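You operate a simulated robot arm through the tools that you are given. There is no shell and no other tool.

You run a simulated robot arm. Do the job below in one go: nothing can be reset, and whatever is moved stays where it is left.

JOB
Try both plug gauges in the bush marked TWO, then sort it.
Fine: go plug first; plugs back in their cups; good tray if the bore takes the go plug and stops the no-go plug, else rework tray; leave the other bushes.

The check looks at the end state, three seconds after you hand in, the way a careful person would. Anything else that was tipped, shoved, dropped, spilled or broken makes it a failure.

ROBOT AND FRAMES
A 6-joint arm with a two-finger parallel gripper, fixed in place. Base frame: the origin is at the foot of the arm, x ahead of it, y to its left, z up; the work surface is at about z = 0.86. Units: m, rad, N and s.
With the tool pointing down near the work surface it reaches from about 0.36 to 0.76 m from the base axis. Its first joint turns from -1.152 to 1.152 rad. Payload 2.45 kg.
The TCP is the grasp point between the finger pads, 0.024 m short of the fingertips. In the tool frame z runs along the fingers and y along their closing line. Largest opening 0.068 m; finger width 0.017, thickness 0.01; the body of the gripper, 0.04 by 0.07 m, starts 0.041 m behind the TCP.
Orientation is that of the tool frame in the base frame, as a unit quaternion [w, x, y, z]. With the fingers straight down and closing along the base's y, the tool's x points along the base's -x, its y along +y and its z along -z.

CONTROLS
- The arm moves only by the tool step_arm. Its argument "steps" is text: rows parted by semicolons, each of 7 numbers parted by spaces: the shift along the tool's x, y, z in cm, then the turn, a rotation vector about the tool's x, y, z in rad, then the finger opening in cm, from 0 to 6.8. In form: x y z wx wy wz jaw; .... A call has 1 to 20 rows; each row shifts and turns the commanded pose from where the row before left it, along the tool's axes as they then stand. Each row takes 0.2 s and may step no farther than 0.05 m and 0.15 rad from the row before; otherwise, or with a gripper value out of range, the whole call is refused. A pose out of reach is approached as far as the arm can. The call stops where the force on the tool passes 40 N (or 10 N more than at its start, if that is more) or the arm is blocked; 0.2 s more then pass. Each finger travels about 0.108 m/s and halts on what it meets, pressing with about 36 N; the grip force reading is that of the motor and also rises with nothing between the fingers. The clock runs only during rows and for 0.2 s after the last one: add rows that do not move to give the fingers time. It gives the time, the measured TCP pose, the force on the tool (base axes), the opening and the grip force at its end, in the units of the frame above (readings bear some noise), with the torque about the TCP (base axes, N m) and any sound that the robot's microphone picked up.
- Cameras (640 x 400 px; columns grow to the right, rows downward): "scene" is fixed at [0.172, 0.4235, 1.4381]; the picture's right is [-0.63, -0.78, 0.00], its down [-0.59, 0.48, -0.65] and it looks along [0.50, -0.41, -0.76] (base axes); focal length 328 px, centre (320, 200). "wrist" rides on the gripper at [0.084, 0.011, -0.075] in the tool frame; the picture's right is [-0.13, 0.99, 0.00], its down [-0.60, -0.08, -0.79] and it looks along [-0.79, -0.10, 0.61] (tool axes); focal length 251 px, centre (320, 200). There is no depth. A picture from a camera that has moved, and an enlarged one, comes with that camera's place and axes in the base frame and with its lens. The place of the scene camera against the robot may be out by one fixed shift of up to 0.012 m in any direction.
- grab_frame(camera): a new picture of that camera. No time passes.
- close_up(camera, box): a new picture of the part [left, top, right, bottom] of that camera's present view, enlarged. No time passes.
- sign_off(): hands the job in; it is judged then, once.

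Nothing tells you positions but the pictures and the camera data. Unless the task says otherwise, let go and move clear before handing in.

The tools are called after "Request:" by a JSON object that holds its "op" and its "data". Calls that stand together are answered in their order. step_arm: Moves the arm, as the interface text tells. Its arguments: {"type":"object","properties":{"steps":{"type":"string"}},"required":["steps"]} The other tools are called the same way: grab_frame (camera) takes a picture; close_up (camera, box) takes an enlarged picture of a part of a camera's view; sign_off () hands the job in.

At the start:

```text
time: 0.0
ee_pos: [0.3644, 0.2408, 1.1552]
tcp_rot: [-0.001, 0.0, 1.0, -0.001]
wrist_force: [0.9, 0.6, 0.3]
torque: [0.0, 0.0, -0.01]
width: 0.0678
finger_force: 0.0
```

scene: 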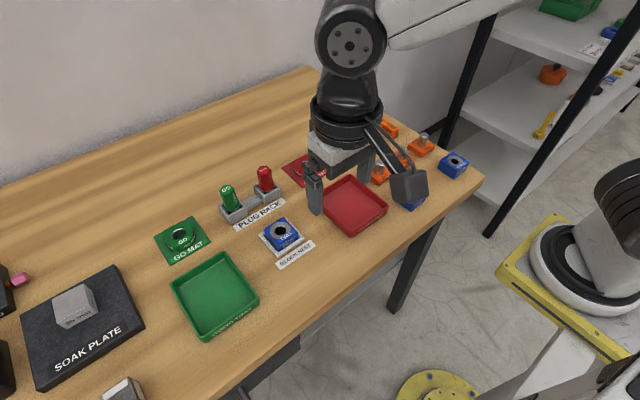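
wrist: 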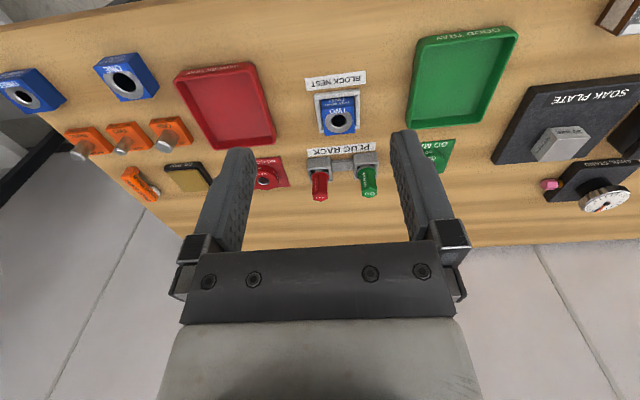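

I see a bench with a plug rack holding a green GO and a red NO-GO plug, a block nest holding the blue bush block TWO, go/no-go mats, and a green and a red tray. I will take closer views before moving.

Request:
{"op": "close_up", "data": {"camera": "scene", "box": [150, 150, 330, 270]}}

Request:
{"op": "close_up", "data": {"camera": "wrist", "box": [240, 60, 480, 210]}}

Request:
{"op": "close_up", "data": {"camera": "scene", "box": [280, 100, 490, 240]}}

Request:
{"op": "close_up", "data": {"camera": "scene", "box": [0, 240, 270, 400]}}

Request:
{"op": "close_up", "data": {"camera": "wrist", "box": [480, 60, 640, 220]}}

Request:
{"op": "close_up", "data": {"camera": "wrist", "box": [0, 40, 300, 220]}}

```text
3.33 times, centred on (240, 210) of scene
camera zoom: at [0.172, 0.4235, 1.4381], right [-0.63, -0.78, 0.0], down [-0.59, 0.48, -0.65], along [0.5, -0.41, -0.76], focal length 1093 px, centre (587, 167)
```

zoom: 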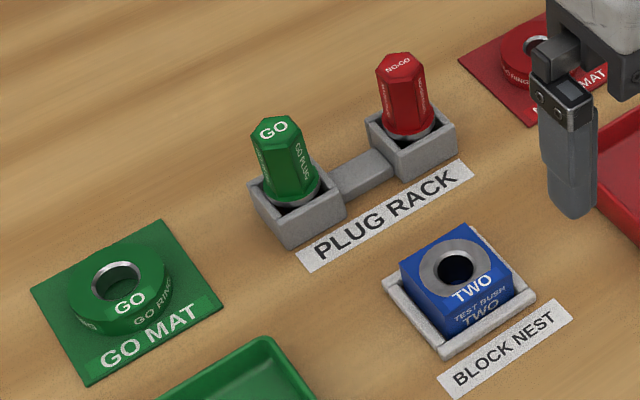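

```text
2.67 times, centred on (360, 135) of wrist
camera zoom: at [0.278, 0.2524, 1.229], right [0.13, 0.99, 0.0], down [0.6, -0.08, 0.79], along [0.79, -0.1, -0.61], focal length 670 px, centre (213, 373)
```

zoom: 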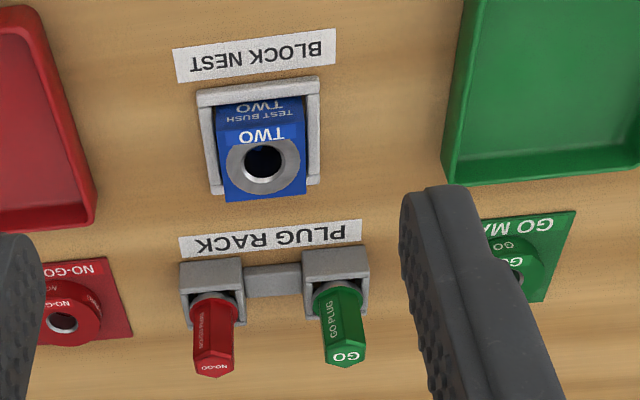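

```text
2.86 times, centred on (385, 170) of scene
camera zoom: at [0.172, 0.4235, 1.4381], right [-0.63, -0.78, 0.0], down [-0.59, 0.48, -0.65], along [0.5, -0.41, -0.76], focal length 937 px, centre (134, 286)
```

zoom: 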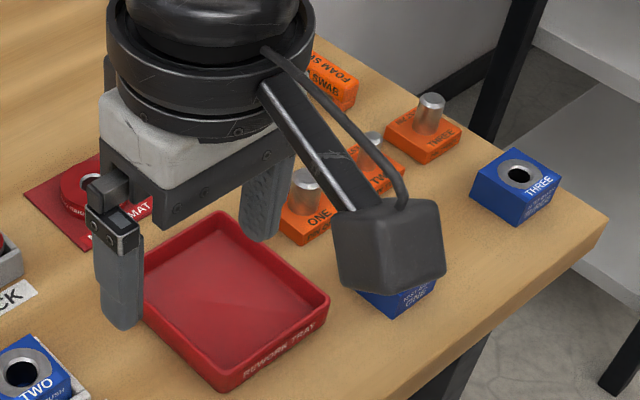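

```text
2.37 times, centred on (135, 320) of scene
camera zoom: at [0.172, 0.4235, 1.4381], right [-0.63, -0.78, 0.0], down [-0.59, 0.48, -0.65], along [0.5, -0.41, -0.76], focal length 777 px, centre (758, -84)
```

zoom: 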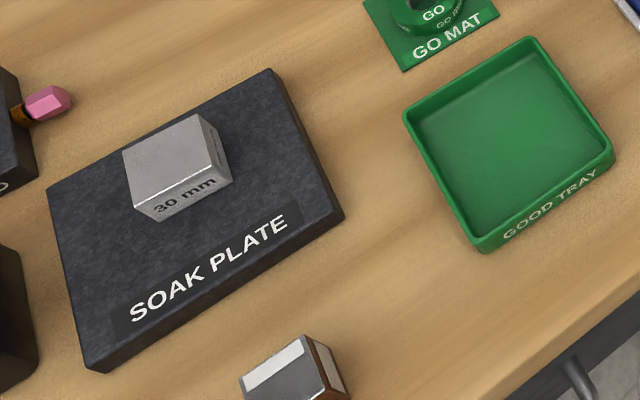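

```text
2.50 times, centred on (560, 140) of wrist
camera zoom: at [0.278, 0.2524, 1.229], right [0.13, 0.99, 0.0], down [0.6, -0.08, 0.79], along [0.79, -0.1, -0.61], focal length 629 px, centre (-280, 350)
```

zoom: 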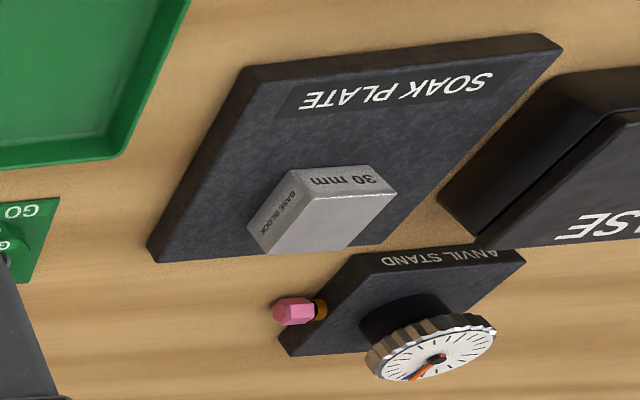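

```text
2.13 times, centred on (150, 130) of wrist
camera zoom: at [0.278, 0.2524, 1.229], right [0.13, 0.99, 0.0], down [0.6, -0.08, 0.79], along [0.79, -0.1, -0.61], focal length 536 px, centre (683, 349)
```

zoom: 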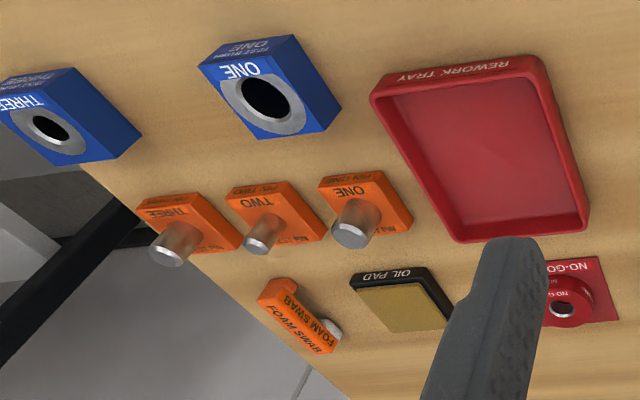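

The GO plug looks to be near (0.67, 0.29), NO-GO near (0.67, 0.20), and block TWO near (0.51, 0.25). I move in a bit for a nearer view with the wrist camera.

Request:
{"op": "step_arm", "data": {"steps": "-3.4 0 2.4 0 0 0 6.8; -3.4 0 2.4 0 0 0 6.8; -3.4 0 2.4 0 0 0 6.8; -3.4 0 2.4 0 0 0 6.8; 0 0 0 0 0 0 6.8"}}

```text
time: 1.2
ee_pos: [0.4985, 0.244, 1.0617]
tcp_rot: [0.0, 0.0, 1.0, 0.0]
wrist_force: [0.0, -0.4, 0.7]
torque: [0.0, -0.01, -0.02]
width: 0.068
finger_force: 0.0
```

Arm is over the block at z about 1.06; I look again from both cameras.

Request:
{"op": "grab_frame", "data": {"camera": "wrist"}}

Request:
{"op": "grab_frame", "data": {"camera": "scene"}}

Request:
{"op": "close_up", "data": {"camera": "wrist", "box": [220, 80, 420, 205]}}

```text
taken
camera wrist: at [0.4135, 0.2546, 1.1356], right [0.13, 0.99, 0.0], down [0.6, -0.08, 0.79], along [0.79, -0.1, -0.61], focal length 251 px, centre (320, 200)
```

wrist: 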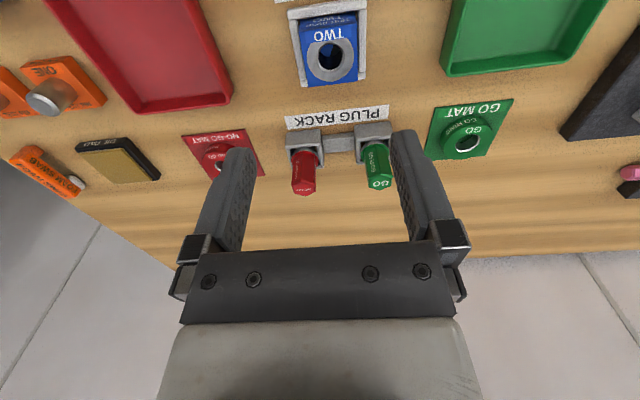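

```text
taken
```

scene: 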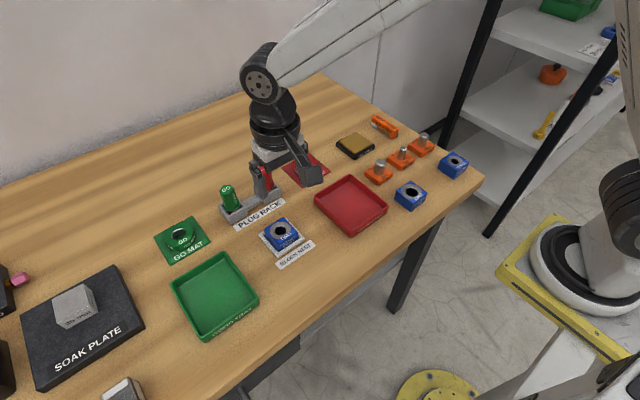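

```text
3.20 times, centred on (320, 142) of wrist
camera zoom: at [0.4135, 0.2546, 1.1356], right [0.13, 0.99, 0.0], down [0.6, -0.08, 0.79], along [0.79, -0.1, -0.61], focal length 805 px, centre (320, 384)
```

zoom: 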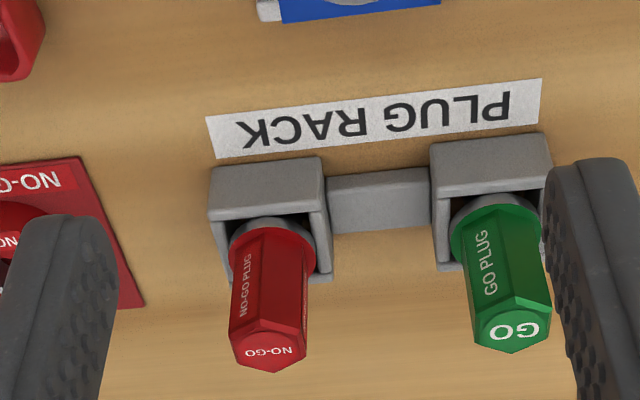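

The plugs are hexagonal-handled with collars, standing in square cups. I zoom in on each to find the hex flat directions and heights.

Request:
{"op": "close_up", "data": {"camera": "wrist", "box": [345, 115, 405, 195]}}

Request:
{"op": "close_up", "data": {"camera": "wrist", "box": [275, 120, 335, 200]}}

Request:
{"op": "close_up", "data": {"camera": "scene", "box": [210, 170, 260, 230]}}

Request:
{"op": "close_up", "data": {"camera": "wrist", "box": [280, 0, 380, 90]}}

```text
5.00 times, centred on (375, 155) of wrist
camera zoom: at [0.4135, 0.2546, 1.1356], right [0.13, 0.99, 0.0], down [0.6, -0.08, 0.79], along [0.79, -0.1, -0.61], focal length 1257 px, centre (45, 425)
```

zoom: 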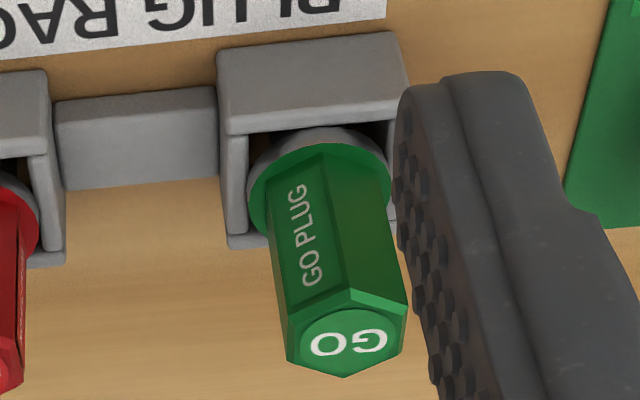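

```text
5.00 times, centred on (305, 160) of wrist
camera zoom: at [0.4135, 0.2546, 1.1356], right [0.13, 0.99, 0.0], down [0.6, -0.08, 0.79], along [0.79, -0.1, -0.61], focal length 1257 px, centre (395, 400)
```

zoom: 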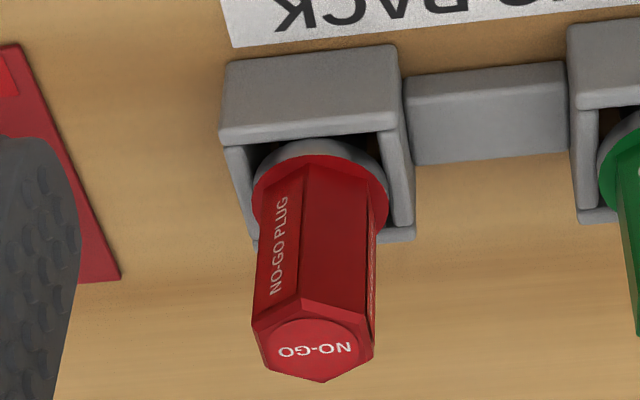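

```text
6.67 times, centred on (235, 200) of scene
camera zoom: at [0.1721, 0.4235, 1.4381], right [-0.63, -0.78, 0.0], down [-0.59, 0.48, -0.65], along [0.5, -0.41, -0.76], focal length 2187 px, centre (887, 200)
```

zoom: 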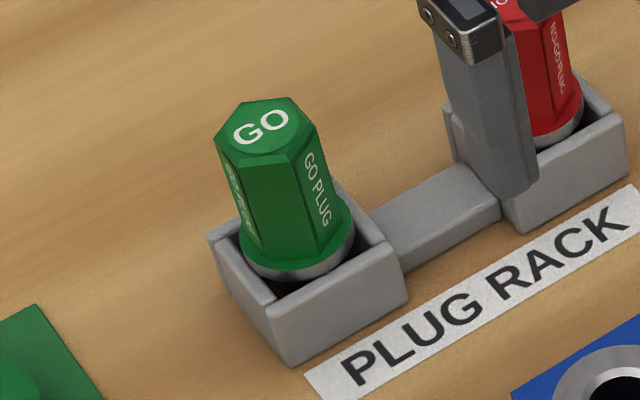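

```text
4.44 times, centred on (330, 45) of wrist
camera zoom: at [0.4135, 0.2546, 1.1356], right [0.13, 0.99, 0.0], down [0.6, -0.08, 0.79], along [0.79, -0.1, -0.61], focal length 1118 px, centre (276, 889)
```

zoom: 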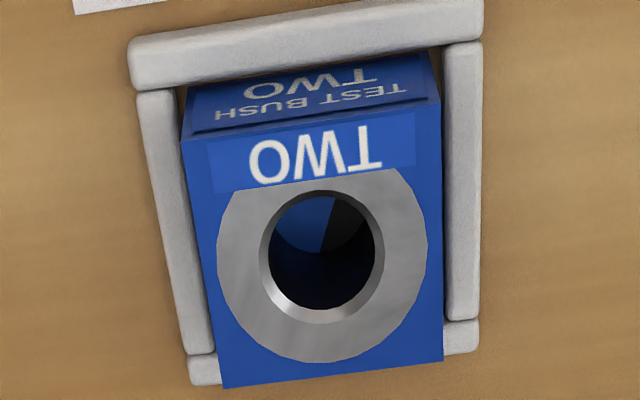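

From both cameras, I make the GO plug centre about (0.640, 0.295) with its top near z 0.94 and the NO-GO plug about (0.640, 0.205); hex flats face ±y. I move nearer to the GO plug to verify.

Request:
{"op": "step_arm", "data": {"steps": "-2.72 1.71 1.39 0 0 0 6.8; -2.72 1.71 1.39 0 0 0 6.8; -2.72 1.71 1.39 0 0 0 6.8; 0 0 0 0 0 0 6.8"}}

Request:
{"op": "grab_frame", "data": {"camera": "wrist"}}

Request:
{"op": "close_up", "data": {"camera": "wrist", "box": [270, 100, 390, 190]}}

Request:
{"op": "close_up", "data": {"camera": "scene", "box": [190, 120, 310, 240]}}

```text
time: 2.2
ee_pos: [0.5813, 0.2934, 1.0187]
tcp_rot: [0.001, 0.0, 1.0, 0.0]
wrist_force: [0.5, 0.3, 0.5]
torque: [0.0, 0.0, -0.05]
width: 0.0682
finger_force: 0.0
```

```text
taken
camera wrist: at [0.4967, 0.3053, 1.0932], right [0.13, 0.99, 0.0], down [0.6, -0.08, 0.79], along [0.79, -0.1, -0.61], focal length 251 px, centre (320, 200)
```

wrist: 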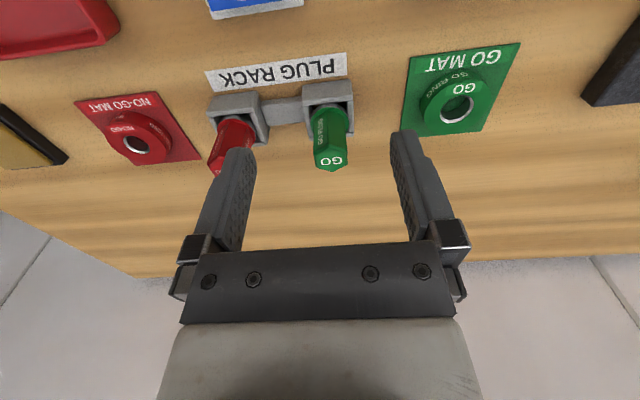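

```text
4.44 times, centred on (330, 145) of wrist
camera zoom: at [0.4967, 0.3053, 1.0932], right [0.13, 0.99, 0.0], down [0.6, -0.08, 0.79], along [0.79, -0.1, -0.61], focal length 1118 px, centre (276, 444)
```

zoom: 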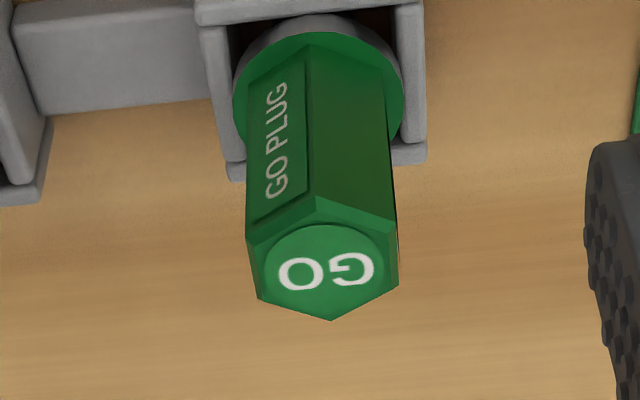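

```text
3.33 times, centred on (250, 180) of scene
camera zoom: at [0.172, 0.4235, 1.4381], right [-0.63, -0.78, 0.0], down [-0.59, 0.48, -0.65], along [0.5, -0.41, -0.76], focal length 1093 px, centre (553, 267)
```

zoom: 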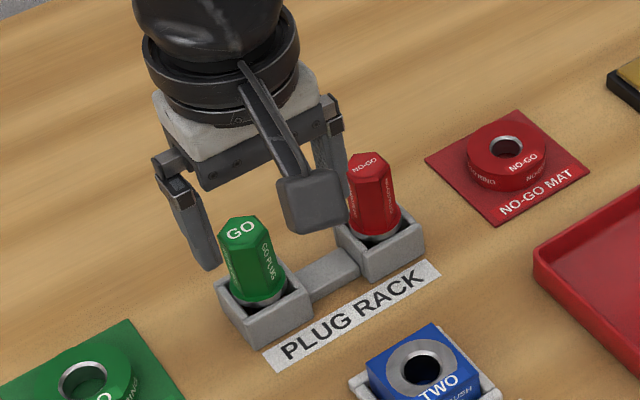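

The GO plug centre is about (0.638, 0.2955), with the handle spanning about z 0.897–0.943. I go over it and part-way down, then check.

Request:
{"op": "step_arm", "data": {"steps": "-2.9 0.06 0 0 0 0 6.8; -2.83 0.06 0 0 0 0 6.8; 0 0 2.5 0 0 0 6.8; 0 0 2.0 0 0 0 6.8; 0 0 0 0 0 0 6.8"}}

Request:
{"op": "grab_frame", "data": {"camera": "wrist"}}

Request:
{"op": "close_up", "data": {"camera": "scene", "box": [190, 120, 310, 240]}}

```text
time: 3.4
ee_pos: [0.6399, 0.2957, 0.9728]
tcp_rot: [0.0, 0.0, 1.0, 0.0]
wrist_force: [-0.5, 0.4, 0.5]
torque: [-0.02, -0.02, -0.01]
width: 0.0682
finger_force: 0.1
```

```text
taken
camera wrist: at [0.5537, 0.3066, 1.0474], right [0.13, 0.99, 0.0], down [0.6, -0.08, 0.79], along [0.79, -0.1, -0.61], focal length 251 px, centre (320, 200)
```

wrist: 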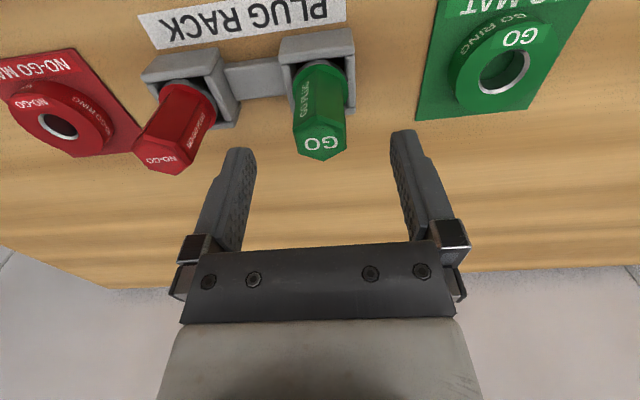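

```text
3.33 times, centred on (250, 180) of scene
camera zoom: at [0.172, 0.4235, 1.4381], right [-0.63, -0.78, 0.0], down [-0.59, 0.48, -0.65], along [0.5, -0.41, -0.76], focal length 1093 px, centre (553, 267)
```

zoom: 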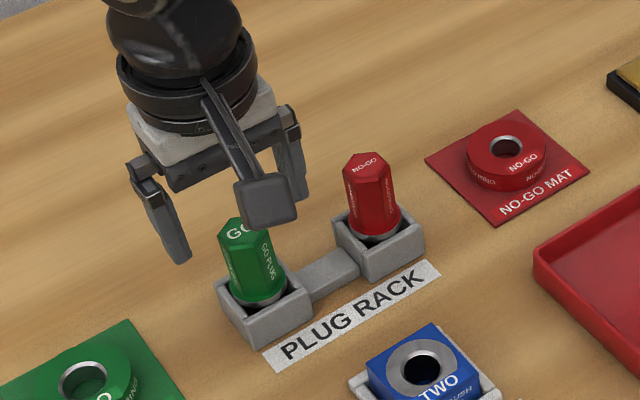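

The plug is centred between the fingers within a millimetre. I lower to the handle (TCP z ≈ 0.925) and close.

Request:
{"op": "step_arm", "data": {"steps": "0 0.07 2.4 0 0 0 6.8; 0 0 2.3 0 0 0 6.8; 0 0 0 0 0 0 6.8; 0 0 0 0 0 0 4.0; 0 0 0 0 0 0 2.0; 0 0 0 0 0 0 2.0; 0 0 0 0 0 0 2.0"}}

Request:
{"op": "grab_frame", "data": {"camera": "wrist"}}

Request:
{"op": "close_up", "data": {"camera": "scene", "box": [190, 120, 310, 240]}}

```text
time: 5.0
ee_pos: [0.6375, 0.2953, 0.9264]
tcp_rot: [-0.001, 0.0, 1.0, 0.001]
wrist_force: [-0.4, -0.3, -0.4]
torque: [0.03, -0.01, -0.01]
width: 0.0269
finger_force: 36.6
```

```text
taken
camera wrist: at [0.5525, 0.3067, 1.0008], right [0.13, 0.99, 0.0], down [0.6, -0.08, 0.79], along [0.79, -0.1, -0.61], focal length 251 px, centre (320, 200)
```

wrist: 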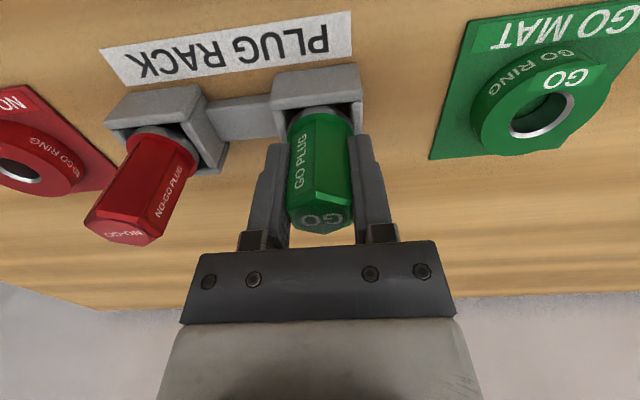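

```text
3.33 times, centred on (250, 180) of scene
camera zoom: at [0.1721, 0.4235, 1.4381], right [-0.63, -0.78, 0.0], down [-0.59, 0.48, -0.65], along [0.5, -0.41, -0.76], focal length 1093 px, centre (553, 267)
```

zoom: 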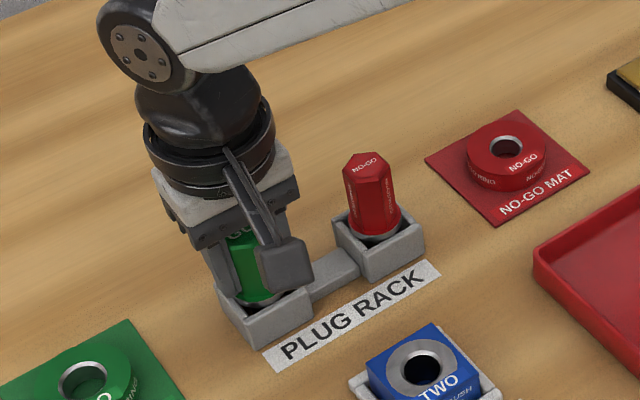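

The GO plug is gripped (27 mm across flats). I lift it straight up out of the cup.

Request:
{"op": "step_arm", "data": {"steps": "0 0 -0.5 0 0 0 2.0; 0 0 -1 0 0 0 2.0; 0 0 -2 0 0 0 2.0; 0 0 -2.5 0 0 0 2.0; 0 0 -2 0 0 0 2.0; 0 0 0 0 0 0 2.0"}}

Request:
{"op": "grab_frame", "data": {"camera": "wrist"}}

Request:
{"op": "close_up", "data": {"camera": "wrist", "box": [260, 60, 400, 240]}}

Request:
{"op": "close_up", "data": {"camera": "scene", "box": [190, 120, 310, 240]}}

```text
time: 6.4
ee_pos: [0.6386, 0.2946, 1.0015]
tcp_rot: [0.0, 0.0, 1.0, 0.0]
wrist_force: [-0.5, 0.4, -1.6]
torque: [-0.02, 0.0, 0.0]
width: 0.0267
finger_force: 36.5
```

```text
taken
camera wrist: at [0.554, 0.3065, 1.0771], right [0.13, 0.99, 0.0], down [0.6, -0.08, 0.79], along [0.79, -0.1, -0.61], focal length 251 px, centre (320, 200)
```

wrist: 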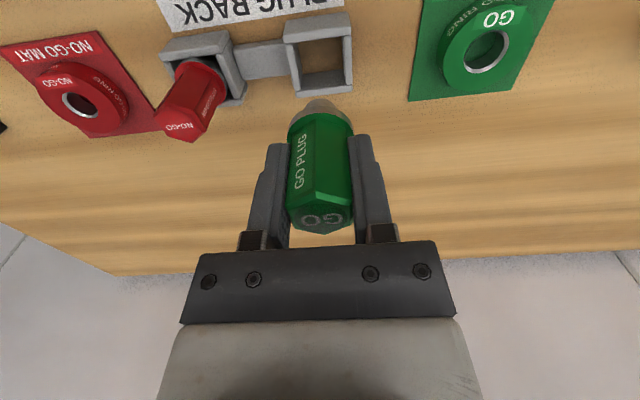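

```text
2.22 times, centred on (330, 150) of wrist
camera zoom: at [0.554, 0.3065, 1.0771], right [0.13, 0.99, 0.0], down [0.6, -0.08, 0.79], along [0.79, -0.1, -0.61], focal length 559 px, centre (298, 311)
```

zoom: 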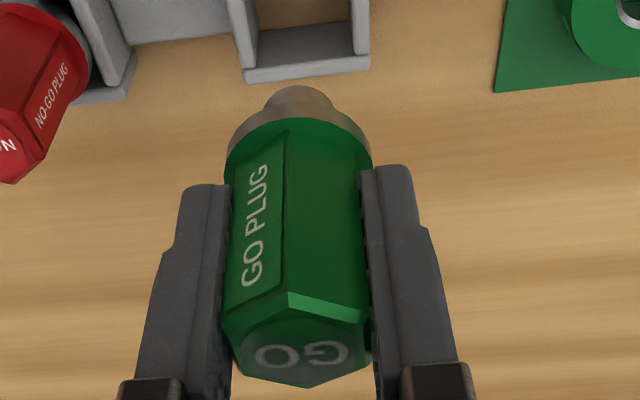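

```text
3.33 times, centred on (250, 180) of scene
camera zoom: at [0.1721, 0.4235, 1.4381], right [-0.63, -0.78, 0.0], down [-0.59, 0.48, -0.65], along [0.5, -0.41, -0.76], focal length 1093 px, centre (553, 267)
```

zoom: 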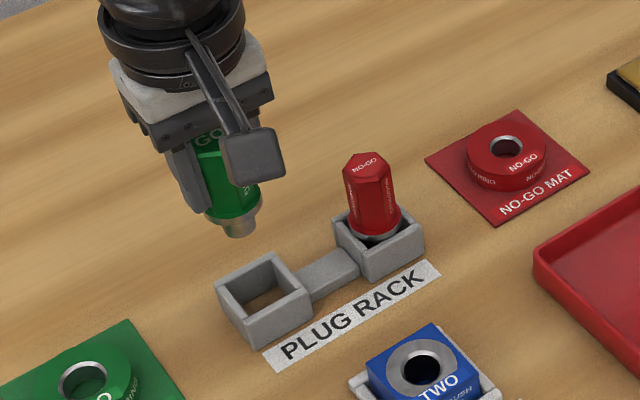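

The GO plug is out; its gauge tip is a short cylinder about 20 mm across below a steel collar. I carry it towards the block, stopping short so that the wrist camera can see the bore.

Request:
{"op": "step_arm", "data": {"steps": "3.36 -0.92 -0.9 0 0 0 2.0; 3.36 -0.92 -0.9 0 0 0 2.0; 3.36 -0.92 -0.9 0 0 0 2.0; 3.36 -0.92 -0.9 0 0 0 2.0; 3.36 -0.92 -0.9 0 0 0 2.0; 0 0 0 0 0 0 2.0; 0 0 0 0 0 0 2.0"}}

Request:
{"op": "grab_frame", "data": {"camera": "wrist"}}

Request:
{"op": "close_up", "data": {"camera": "wrist", "box": [270, 40, 390, 130]}}

Request:
{"op": "close_up", "data": {"camera": "scene", "box": [230, 140, 330, 270]}}

```text
time: 8.0
ee_pos: [0.4712, 0.2458, 1.0485]
tcp_rot: [0.0, 0.0, 1.0, 0.0]
wrist_force: [0.1, -0.1, -2.1]
torque: [0.03, 0.01, 0.01]
width: 0.0264
finger_force: 36.1
```

```text
taken
camera wrist: at [0.3854, 0.257, 1.1225], right [0.13, 0.99, 0.0], down [0.6, -0.08, 0.79], along [0.79, -0.1, -0.61], focal length 251 px, centre (320, 200)
```

wrist: 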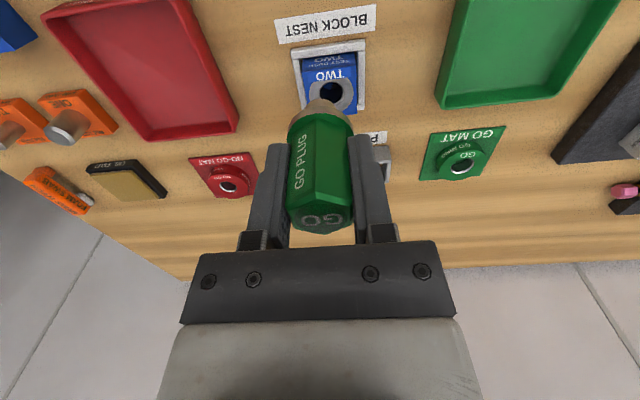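

```text
4.44 times, centred on (330, 85) of wrist
camera zoom: at [0.3854, 0.257, 1.1225], right [0.13, 0.99, 0.0], down [0.6, -0.08, 0.79], along [0.79, -0.1, -0.61], focal length 1118 px, centre (276, 711)
```

zoom: 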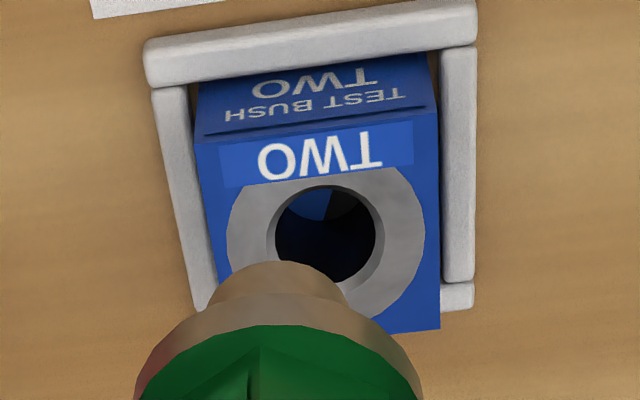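

```text
3.08 times, centred on (280, 205) of scene
camera zoom: at [0.172, 0.4235, 1.4381], right [-0.63, -0.78, 0.0], down [-0.59, 0.48, -0.65], along [0.5, -0.41, -0.76], focal length 1009 px, centre (443, 185)
```

zoom: 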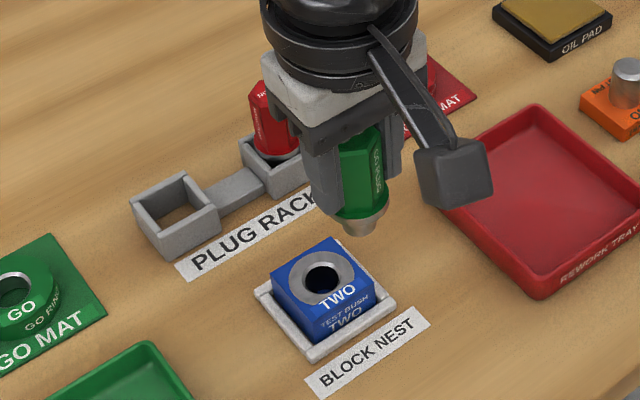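

I hold still for a moment to judge how noisy the pose reading is, then look more closely at the tip and bore.

Request:
{"op": "step_arm", "data": {"steps": "0 0 0 0 0 0 2.0"}}

Request:
{"op": "step_arm", "data": {"steps": "0 0 0 0 0 0 2.0"}}

Request:
{"op": "close_up", "data": {"camera": "wrist", "box": [295, 70, 365, 120]}}

```text
time: 8.4
ee_pos: [0.4699, 0.2445, 1.0487]
tcp_rot: [0.0, 0.0, 1.0, 0.0]
wrist_force: [0.3, -1.4, -1.6]
torque: [0.01, 0.0, 0.0]
width: 0.0268
finger_force: 35.9
```

```text
time: 8.8
ee_pos: [0.4711, 0.2451, 1.0477]
tcp_rot: [0.0, -0.001, 1.0, 0.001]
wrist_force: [-0.7, -0.7, -2.3]
torque: [0.03, 0.01, 0.0]
width: 0.0266
finger_force: 36.2
```

```text
8.00 times, centred on (330, 95) of wrist
camera zoom: at [0.3856, 0.257, 1.1225], right [0.13, 0.99, 0.0], down [0.6, -0.08, 0.79], along [0.79, -0.1, -0.61], focal length 2012 px, centre (240, 1040)
```

zoom: 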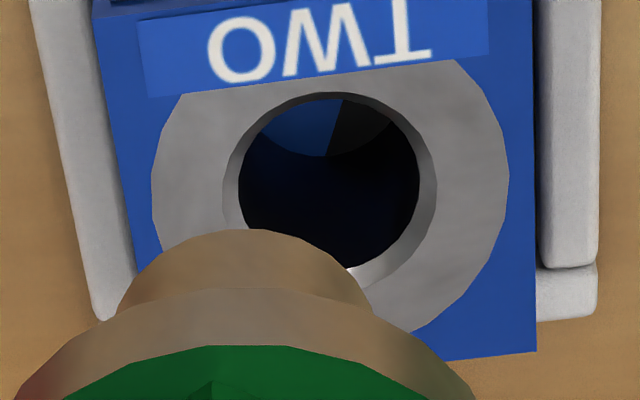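

Camera positions appear exact while the pose readout is noisy. I place the bore centre at about (0.5145, 0.251), top near z 0.895, and the tip bottom about 55 mm below the TCP; next I go above the bore with the tip about 2 cm clear.

Request:
{"op": "step_arm", "data": {"steps": "-2.19 0.3 0 0 0 0 2.0; -2.19 0.3 0 0 0 0 2.0; 0 0 2.5 0 0 0 2.0; 0 0 2.5 0 0 0 2.0; 0 0 2.3 0 0 0 2.0; 0 0 0 0 0 0 2.0; 0 0 0 0 0 0 2.0"}}

Request:
{"op": "close_up", "data": {"camera": "wrist", "box": [280, 40, 380, 120]}}

Request:
{"op": "close_up", "data": {"camera": "scene", "box": [240, 180, 320, 260]}}

```text
time: 10.4
ee_pos: [0.514, 0.2516, 0.9764]
tcp_rot: [0.0, 0.0, 1.0, 0.001]
wrist_force: [0.1, -0.4, -1.9]
torque: [0.01, 0.01, -0.03]
width: 0.0269
finger_force: 34.9
```

```text
5.00 times, centred on (330, 80) of wrist
camera zoom: at [0.4285, 0.2644, 1.0509], right [0.13, 0.99, 0.0], down [0.6, -0.08, 0.79], along [0.79, -0.1, -0.61], focal length 1257 px, centre (270, 800)
```

zoom: 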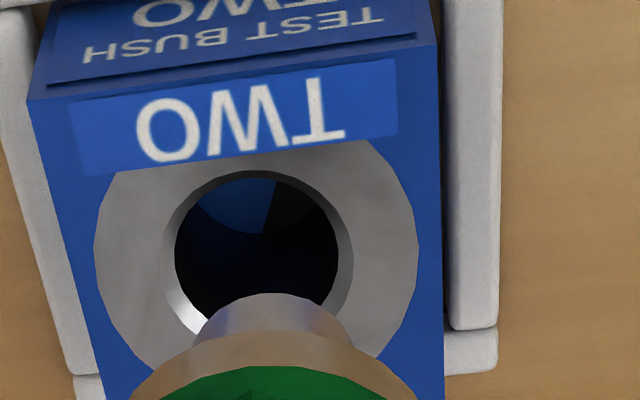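

```text
5.00 times, centred on (280, 220) of scene
camera zoom: at [0.1721, 0.4235, 1.4381], right [-0.63, -0.78, 0.0], down [-0.59, 0.48, -0.65], along [0.5, -0.41, -0.76], focal length 1640 px, centre (520, 100)
```

zoom: 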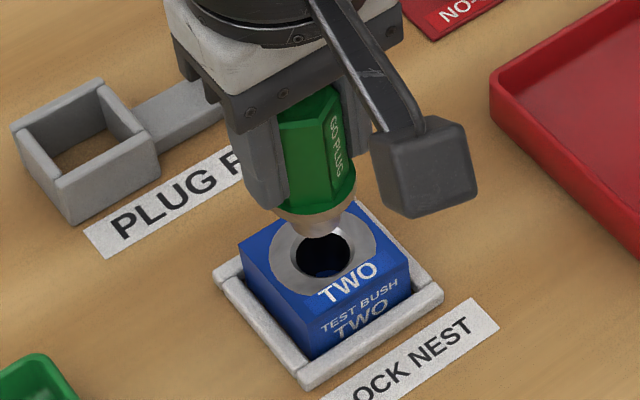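

The tip sits about 2 mm too far to +y and 1–2 mm short in x relative to the bore. I correct and lower to roughly 8 mm above the block, then compare again.

Request:
{"op": "step_arm", "data": {"steps": "-0.15 -0.2 0 0 0 0 2.0; 0 0 1.0 0 0 0 2.0; 0 0 0.7 0 0 0 2.0; 0 0 0 0 0 0 2.0; 0 0 0 0 0 0 2.0"}}

Request:
{"op": "close_up", "data": {"camera": "wrist", "box": [280, 50, 370, 120]}}

Request:
{"op": "close_up", "data": {"camera": "scene", "box": [255, 190, 315, 250]}}

```text
time: 11.6
ee_pos: [0.5148, 0.251, 0.9597]
tcp_rot: [0.0, 0.0, 1.0, 0.0]
wrist_force: [-0.5, -0.3, -0.1]
torque: [-0.01, -0.02, 0.01]
width: 0.0268
finger_force: 35.7
```

```text
5.71 times, centred on (325, 85) of wrist
camera zoom: at [0.4308, 0.2632, 1.0339], right [0.13, 0.99, 0.0], down [0.6, -0.08, 0.79], along [0.79, -0.1, -0.61], focal length 1437 px, centre (291, 857)
```

zoom: 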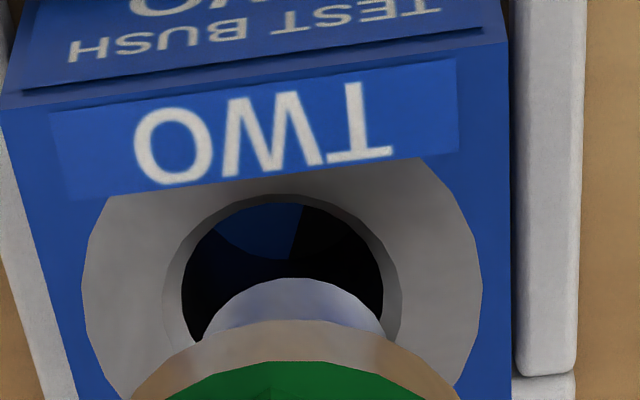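

```text
6.67 times, centred on (285, 220) of scene
camera zoom: at [0.1721, 0.4235, 1.4381], right [-0.63, -0.78, 0.0], down [-0.59, 0.48, -0.65], along [0.5, -0.41, -0.76], focal length 2187 px, centre (553, 67)
```

zoom: 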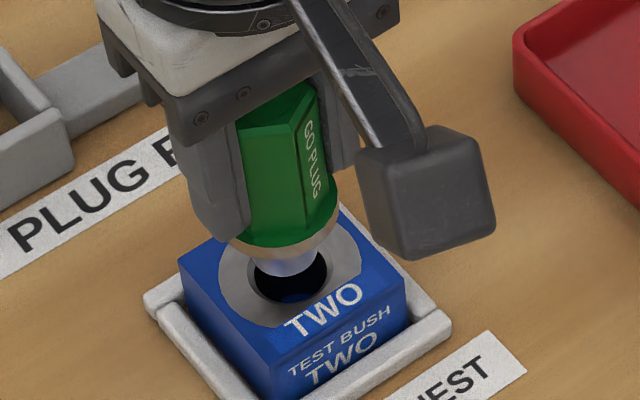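

The tip is now within about a millimetre of the bore axis. I apply a small correction (−0.7 mm x, −1.1 mm y), drop 6 mm and compare once more.

Request:
{"op": "step_arm", "data": {"steps": "0.07 -0.11 0.2 0 0 0 2.0; 0 0 0.4 0 0 0 2.0; 0 0 0 0 0 0 2.0; 0 0 0 0 0 0 2.0"}}

Request:
{"op": "close_up", "data": {"camera": "wrist", "box": [280, 60, 370, 130]}}

Request:
{"op": "close_up", "data": {"camera": "scene", "box": [255, 190, 315, 250]}}

```text
time: 12.6
ee_pos: [0.5148, 0.2521, 0.9533]
tcp_rot: [-0.001, 0.0, 1.0, 0.0]
wrist_force: [0.1, 0.0, -2.4]
torque: [0.01, 0.02, 0.0]
width: 0.0266
finger_force: 36.2
```

```text
5.71 times, centred on (325, 95) of wrist
camera zoom: at [0.4301, 0.2623, 1.0283], right [0.13, 0.99, 0.0], down [0.6, -0.08, 0.79], along [0.79, -0.1, -0.61], focal length 1437 px, centre (291, 800)
```

zoom: 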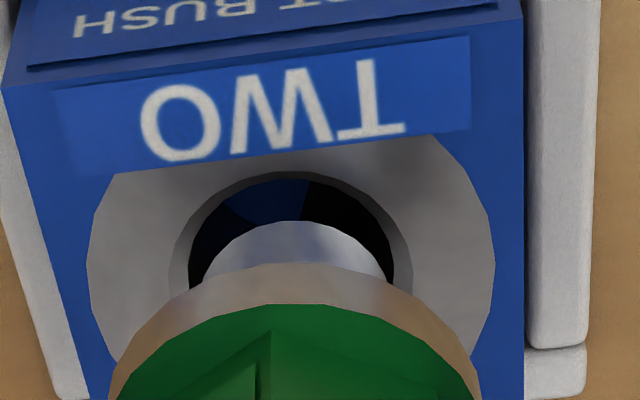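

```text
6.67 times, centred on (285, 220) of scene
camera zoom: at [0.1721, 0.4235, 1.4381], right [-0.63, -0.78, 0.0], down [-0.59, 0.48, -0.65], along [0.5, -0.41, -0.76], focal length 2187 px, centre (553, 67)
```

zoom: 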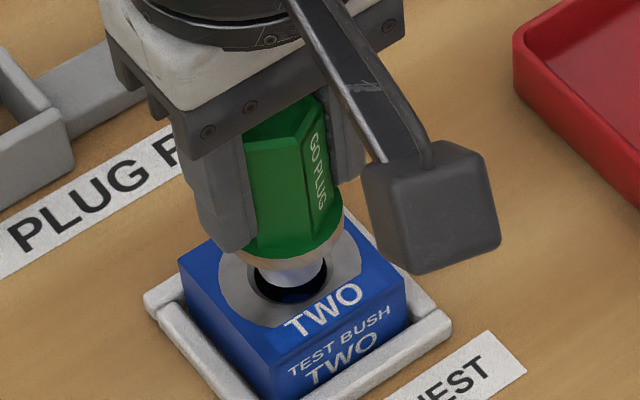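

Left-right is aligned; the fore-aft error is under a millimetre. I descend in 1 mm steps watching the force.

Request:
{"op": "step_arm", "data": {"steps": "0 0 0.1 0 0 0 2.0; 0 0 0.1 0 0 0 2.0; 0 0 0.1 0 0 0 2.0; 0 0 0 0 0 0 2.0"}}

Request:
{"op": "close_up", "data": {"camera": "wrist", "box": [280, 60, 370, 130]}}

Request:
{"op": "close_up", "data": {"camera": "scene", "box": [265, 205, 310, 245]}}

```text
time: 13.6
ee_pos: [0.5154, 0.2525, 0.95]
tcp_rot: [0.001, 0.0, 1.0, 0.001]
wrist_force: [0.4, 0.5, -2.0]
torque: [0.03, -0.01, 0.02]
width: 0.0269
finger_force: 36.0
```

```text
5.71 times, centred on (325, 95) of wrist
camera zoom: at [0.43, 0.2624, 1.0249], right [0.13, 0.99, 0.0], down [0.6, -0.08, 0.79], along [0.79, -0.1, -0.61], focal length 1437 px, centre (291, 800)
```

zoom: 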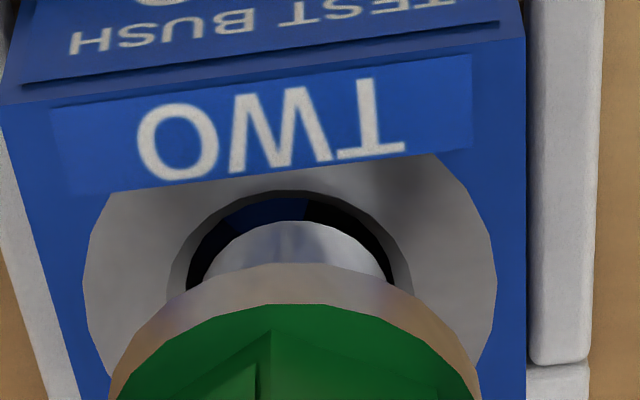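

```text
10.00 times, centred on (288, 225) of scene
camera zoom: at [0.1721, 0.4235, 1.4381], right [-0.63, -0.78, 0.0], down [-0.59, 0.48, -0.65], along [0.5, -0.41, -0.76], focal length 3280 px, centre (645, -50)
```

zoom: 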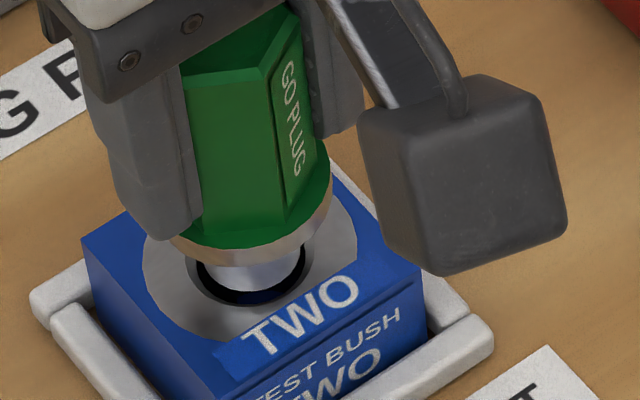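

No contact yet. I continue down in 1 mm steps.

Request:
{"op": "step_arm", "data": {"steps": "-0.05 -0.02 0.1 0 0 0 2.0; 0 0 0.1 0 0 0 2.0; 0 0 0 0 0 0 2.0"}}

Request:
{"op": "close_up", "data": {"camera": "wrist", "box": [280, 60, 370, 130]}}

Request:
{"op": "close_up", "data": {"camera": "scene", "box": [265, 205, 310, 245]}}

```text
time: 14.4
ee_pos: [0.515, 0.2497, 0.9478]
tcp_rot: [0.0, 0.0, 1.0, 0.0]
wrist_force: [0.3, 0.8, -1.4]
torque: [-0.02, 0.0, -0.01]
width: 0.0266
finger_force: 35.6
```

```text
5.71 times, centred on (325, 95) of wrist
camera zoom: at [0.4295, 0.262, 1.023], right [0.13, 0.99, 0.0], down [0.6, -0.08, 0.79], along [0.79, -0.1, -0.61], focal length 1437 px, centre (291, 800)
```

zoom: 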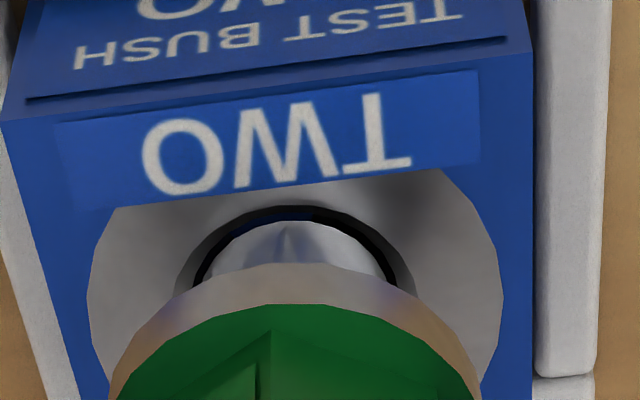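

```text
10.00 times, centred on (288, 225) of scene
camera zoom: at [0.1721, 0.4235, 1.4381], right [-0.63, -0.78, 0.0], down [-0.59, 0.48, -0.65], along [0.5, -0.41, -0.76], focal length 3280 px, centre (645, -50)
```

zoom: 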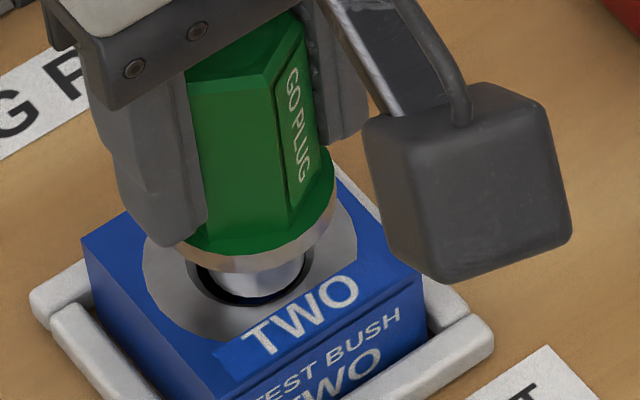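

Still no contact at this height. I zoom further on the scene view to judge the tip relative to the bore rim.

Request:
{"op": "close_up", "data": {"camera": "scene", "box": [275, 218, 305, 240]}}

Request:
{"op": "close_up", "data": {"camera": "wrist", "box": [300, 80, 355, 115]}}

```text
16.00 times, centred on (290, 229) of scene
camera zoom: at [0.1721, 0.4235, 1.4381], right [-0.63, -0.78, 0.0], down [-0.59, 0.48, -0.65], along [0.5, -0.41, -0.76], focal length 5248 px, centre (800, -264)
```

zoom: 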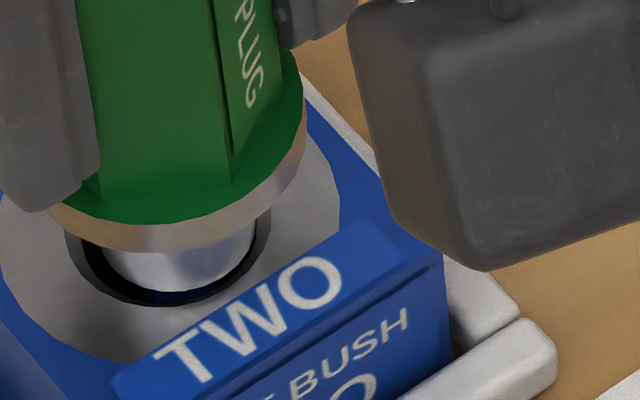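

```text
11.43 times, centred on (328, 98) of wrist
camera zoom: at [0.4295, 0.262, 1.023], right [0.13, 0.99, 0.0], down [0.6, -0.08, 0.79], along [0.79, -0.1, -0.61], focal length 2874 px, centre (234, 1371)
```

zoom: 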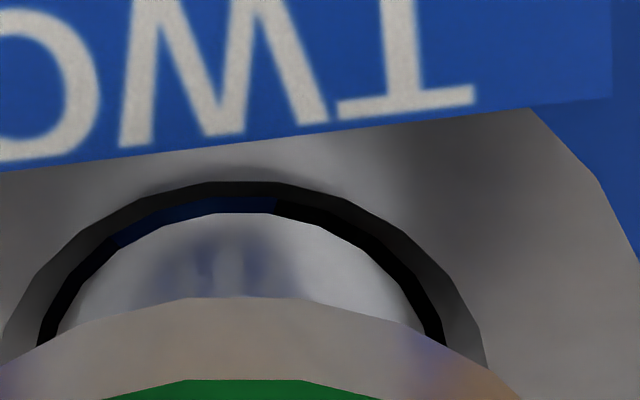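

Left-right is centred; the scene view suggests the tip should go about 1–1.5 mm further out in +x. I nudge and continue descending gently.

Request:
{"op": "step_arm", "data": {"steps": "-0.12 0 0 0 0 0 2.0; 0 0 0.1 0 0 0 2.0; 0 0 0.1 0 0 0 2.0; 0 0 0 0 0 0 2.0"}}

Request:
{"op": "close_up", "data": {"camera": "scene", "box": [275, 218, 305, 240]}}

Request:
{"op": "close_up", "data": {"camera": "wrist", "box": [300, 80, 355, 115]}}

```text
time: 15.4
ee_pos: [0.5176, 0.2509, 0.9474]
tcp_rot: [0.0, 0.0, 1.0, 0.0]
wrist_force: [-0.1, 0.8, -0.8]
torque: [0.01, -0.01, 0.0]
width: 0.0267
finger_force: 36.3
```

```text
16.00 times, centred on (290, 229) of scene
camera zoom: at [0.1721, 0.4235, 1.4381], right [-0.63, -0.78, 0.0], down [-0.59, 0.48, -0.65], along [0.5, -0.41, -0.76], focal length 5248 px, centre (800, -264)
```

zoom: 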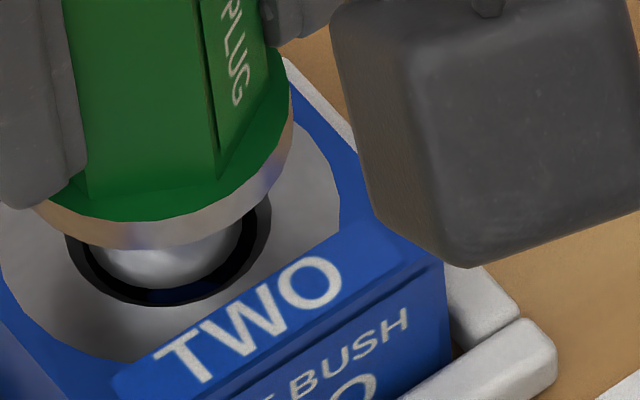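

```text
11.43 times, centred on (328, 98) of wrist
camera zoom: at [0.4319, 0.2625, 1.0213], right [0.13, 0.99, 0.0], down [0.6, -0.08, 0.79], along [0.79, -0.1, -0.61], focal length 2874 px, centre (234, 1371)
```

zoom: 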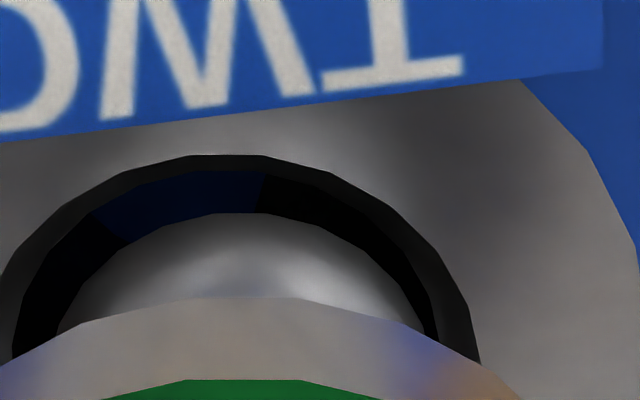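

The x move overshot slightly and y drifted +0.7 mm; I correct y and keep going down 1 mm at a time.

Request:
{"op": "step_arm", "data": {"steps": "0 -0.07 0 0 0 0 2.0; 0 0 0.1 0 0 0 2.0; 0 0 0.1 0 0 0 2.0; 0 0 0 0 0 0 2.0"}}

Request:
{"op": "close_up", "data": {"camera": "scene", "box": [275, 218, 305, 240]}}

Request:
{"op": "close_up", "data": {"camera": "wrist", "box": [300, 80, 355, 115]}}

```text
time: 16.4
ee_pos: [0.517, 0.2493, 0.9447]
tcp_rot: [0.0, 0.0, 1.0, 0.0]
wrist_force: [-0.7, -0.8, -1.7]
torque: [0.01, 0.04, 0.01]
width: 0.0268
finger_force: 36.0
```

```text
16.00 times, centred on (290, 229) of scene
camera zoom: at [0.1721, 0.4235, 1.4381], right [-0.63, -0.78, 0.0], down [-0.59, 0.48, -0.65], along [0.5, -0.41, -0.76], focal length 5248 px, centre (800, -264)
```

zoom: 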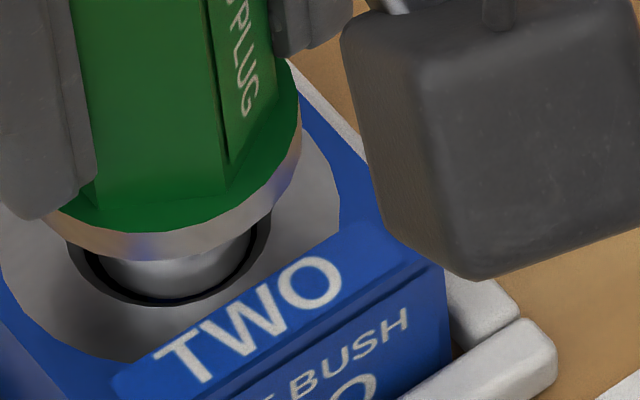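

```text
11.43 times, centred on (328, 98) of wrist
camera zoom: at [0.4315, 0.2617, 1.0189], right [0.13, 0.99, 0.0], down [0.6, -0.08, 0.79], along [0.79, -0.1, -0.61], focal length 2874 px, centre (234, 1371)
```

zoom: 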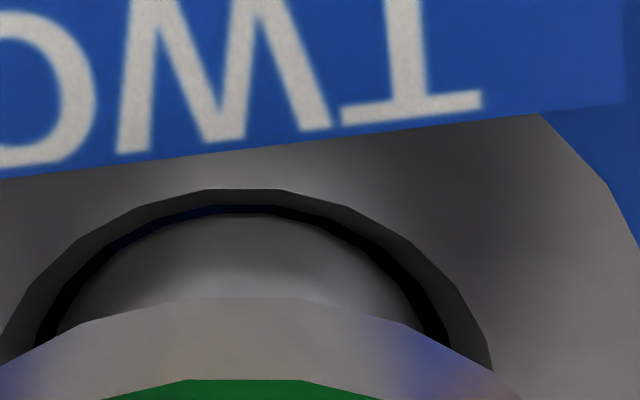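

Now well centred in both views. I continue down 4 mm in 1 mm steps.

Request:
{"op": "step_arm", "data": {"steps": "0 0 0.1 0 0 0 2.0; 0 0 0.1 0 0 0 2.0; 0 0 0.1 0 0 0 2.0; 0 0 0.1 0 0 0 2.0; 0 0 0 0 0 0 2.0"}}

Request:
{"op": "close_up", "data": {"camera": "scene", "box": [275, 218, 305, 240]}}

Request:
{"op": "close_up", "data": {"camera": "wrist", "box": [300, 80, 355, 115]}}

```text
time: 17.6
ee_pos: [0.5165, 0.2502, 0.9401]
tcp_rot: [-0.001, 0.0, 1.0, 0.0]
wrist_force: [0.1, -0.1, -1.8]
torque: [-0.03, -0.01, -0.04]
width: 0.0266
finger_force: 36.2
```

```text
16.00 times, centred on (290, 229) of scene
camera zoom: at [0.1721, 0.4235, 1.4381], right [-0.63, -0.78, 0.0], down [-0.59, 0.48, -0.65], along [0.5, -0.41, -0.76], focal length 5248 px, centre (800, -264)
```

zoom: 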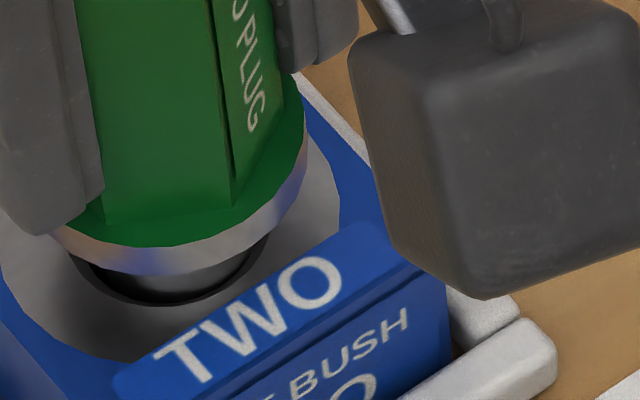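

```text
11.43 times, centred on (328, 98) of wrist
camera zoom: at [0.4315, 0.2611, 1.0151], right [0.13, 0.99, 0.0], down [0.6, -0.08, 0.79], along [0.79, -0.1, -0.61], focal length 2874 px, centre (234, 1371)
```

zoom: 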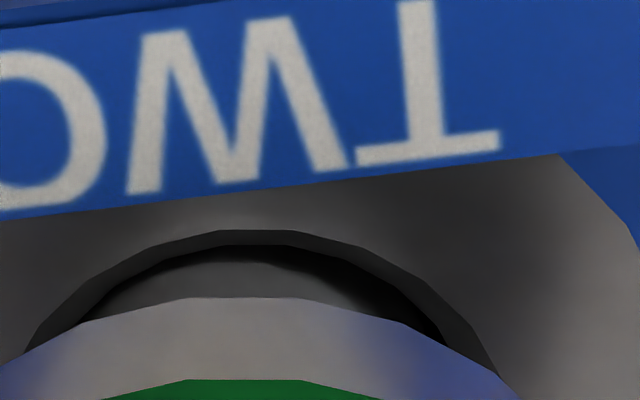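

The tip has entered the mouth of the bore with no force. I nudge +0.4 mm in y and continue down.

Request:
{"op": "step_arm", "data": {"steps": "0 0.04 0 0 0 0 2.0; 0 0 0.1 0 0 0 2.0; 0 0 0.1 0 0 0 2.0; 0 0 0.1 0 0 0 2.0; 0 0 0 0 0 0 2.0"}}

Request:
{"op": "close_up", "data": {"camera": "scene", "box": [265, 205, 310, 245]}}

Request:
{"op": "close_up", "data": {"camera": "wrist", "box": [280, 70, 370, 130]}}

```text
time: 18.8
ee_pos: [0.516, 0.2493, 0.9385]
tcp_rot: [0.0, 0.0, 1.0, 0.0]
wrist_force: [-0.1, 0.2, -1.5]
torque: [0.02, 0.01, 0.03]
width: 0.0265
finger_force: 36.0
```

```text
10.00 times, centred on (288, 225) of scene
camera zoom: at [0.1721, 0.4235, 1.4381], right [-0.63, -0.78, 0.0], down [-0.59, 0.48, -0.65], along [0.5, -0.41, -0.76], focal length 3280 px, centre (645, -50)
```

zoom: 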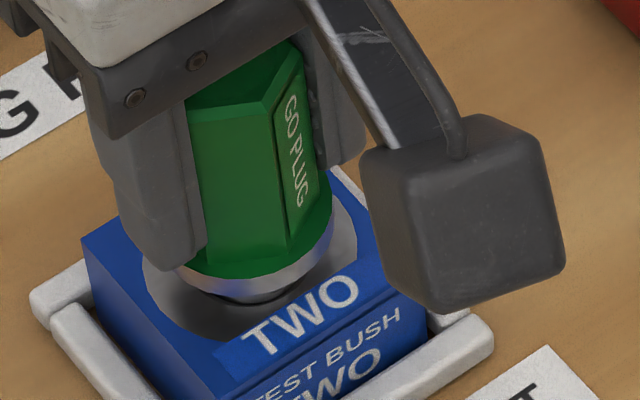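

```text
6.67 times, centred on (325, 100) of wrist
camera zoom: at [0.4312, 0.2621, 1.0131], right [0.13, 0.99, 0.0], down [0.6, -0.08, 0.79], along [0.79, -0.1, -0.61], focal length 1676 px, centre (287, 867)
```

zoom: 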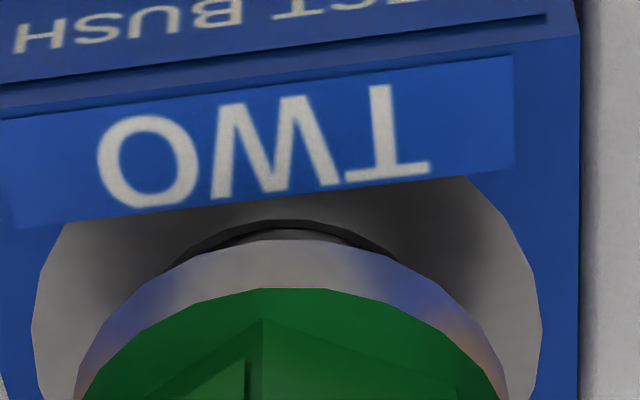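

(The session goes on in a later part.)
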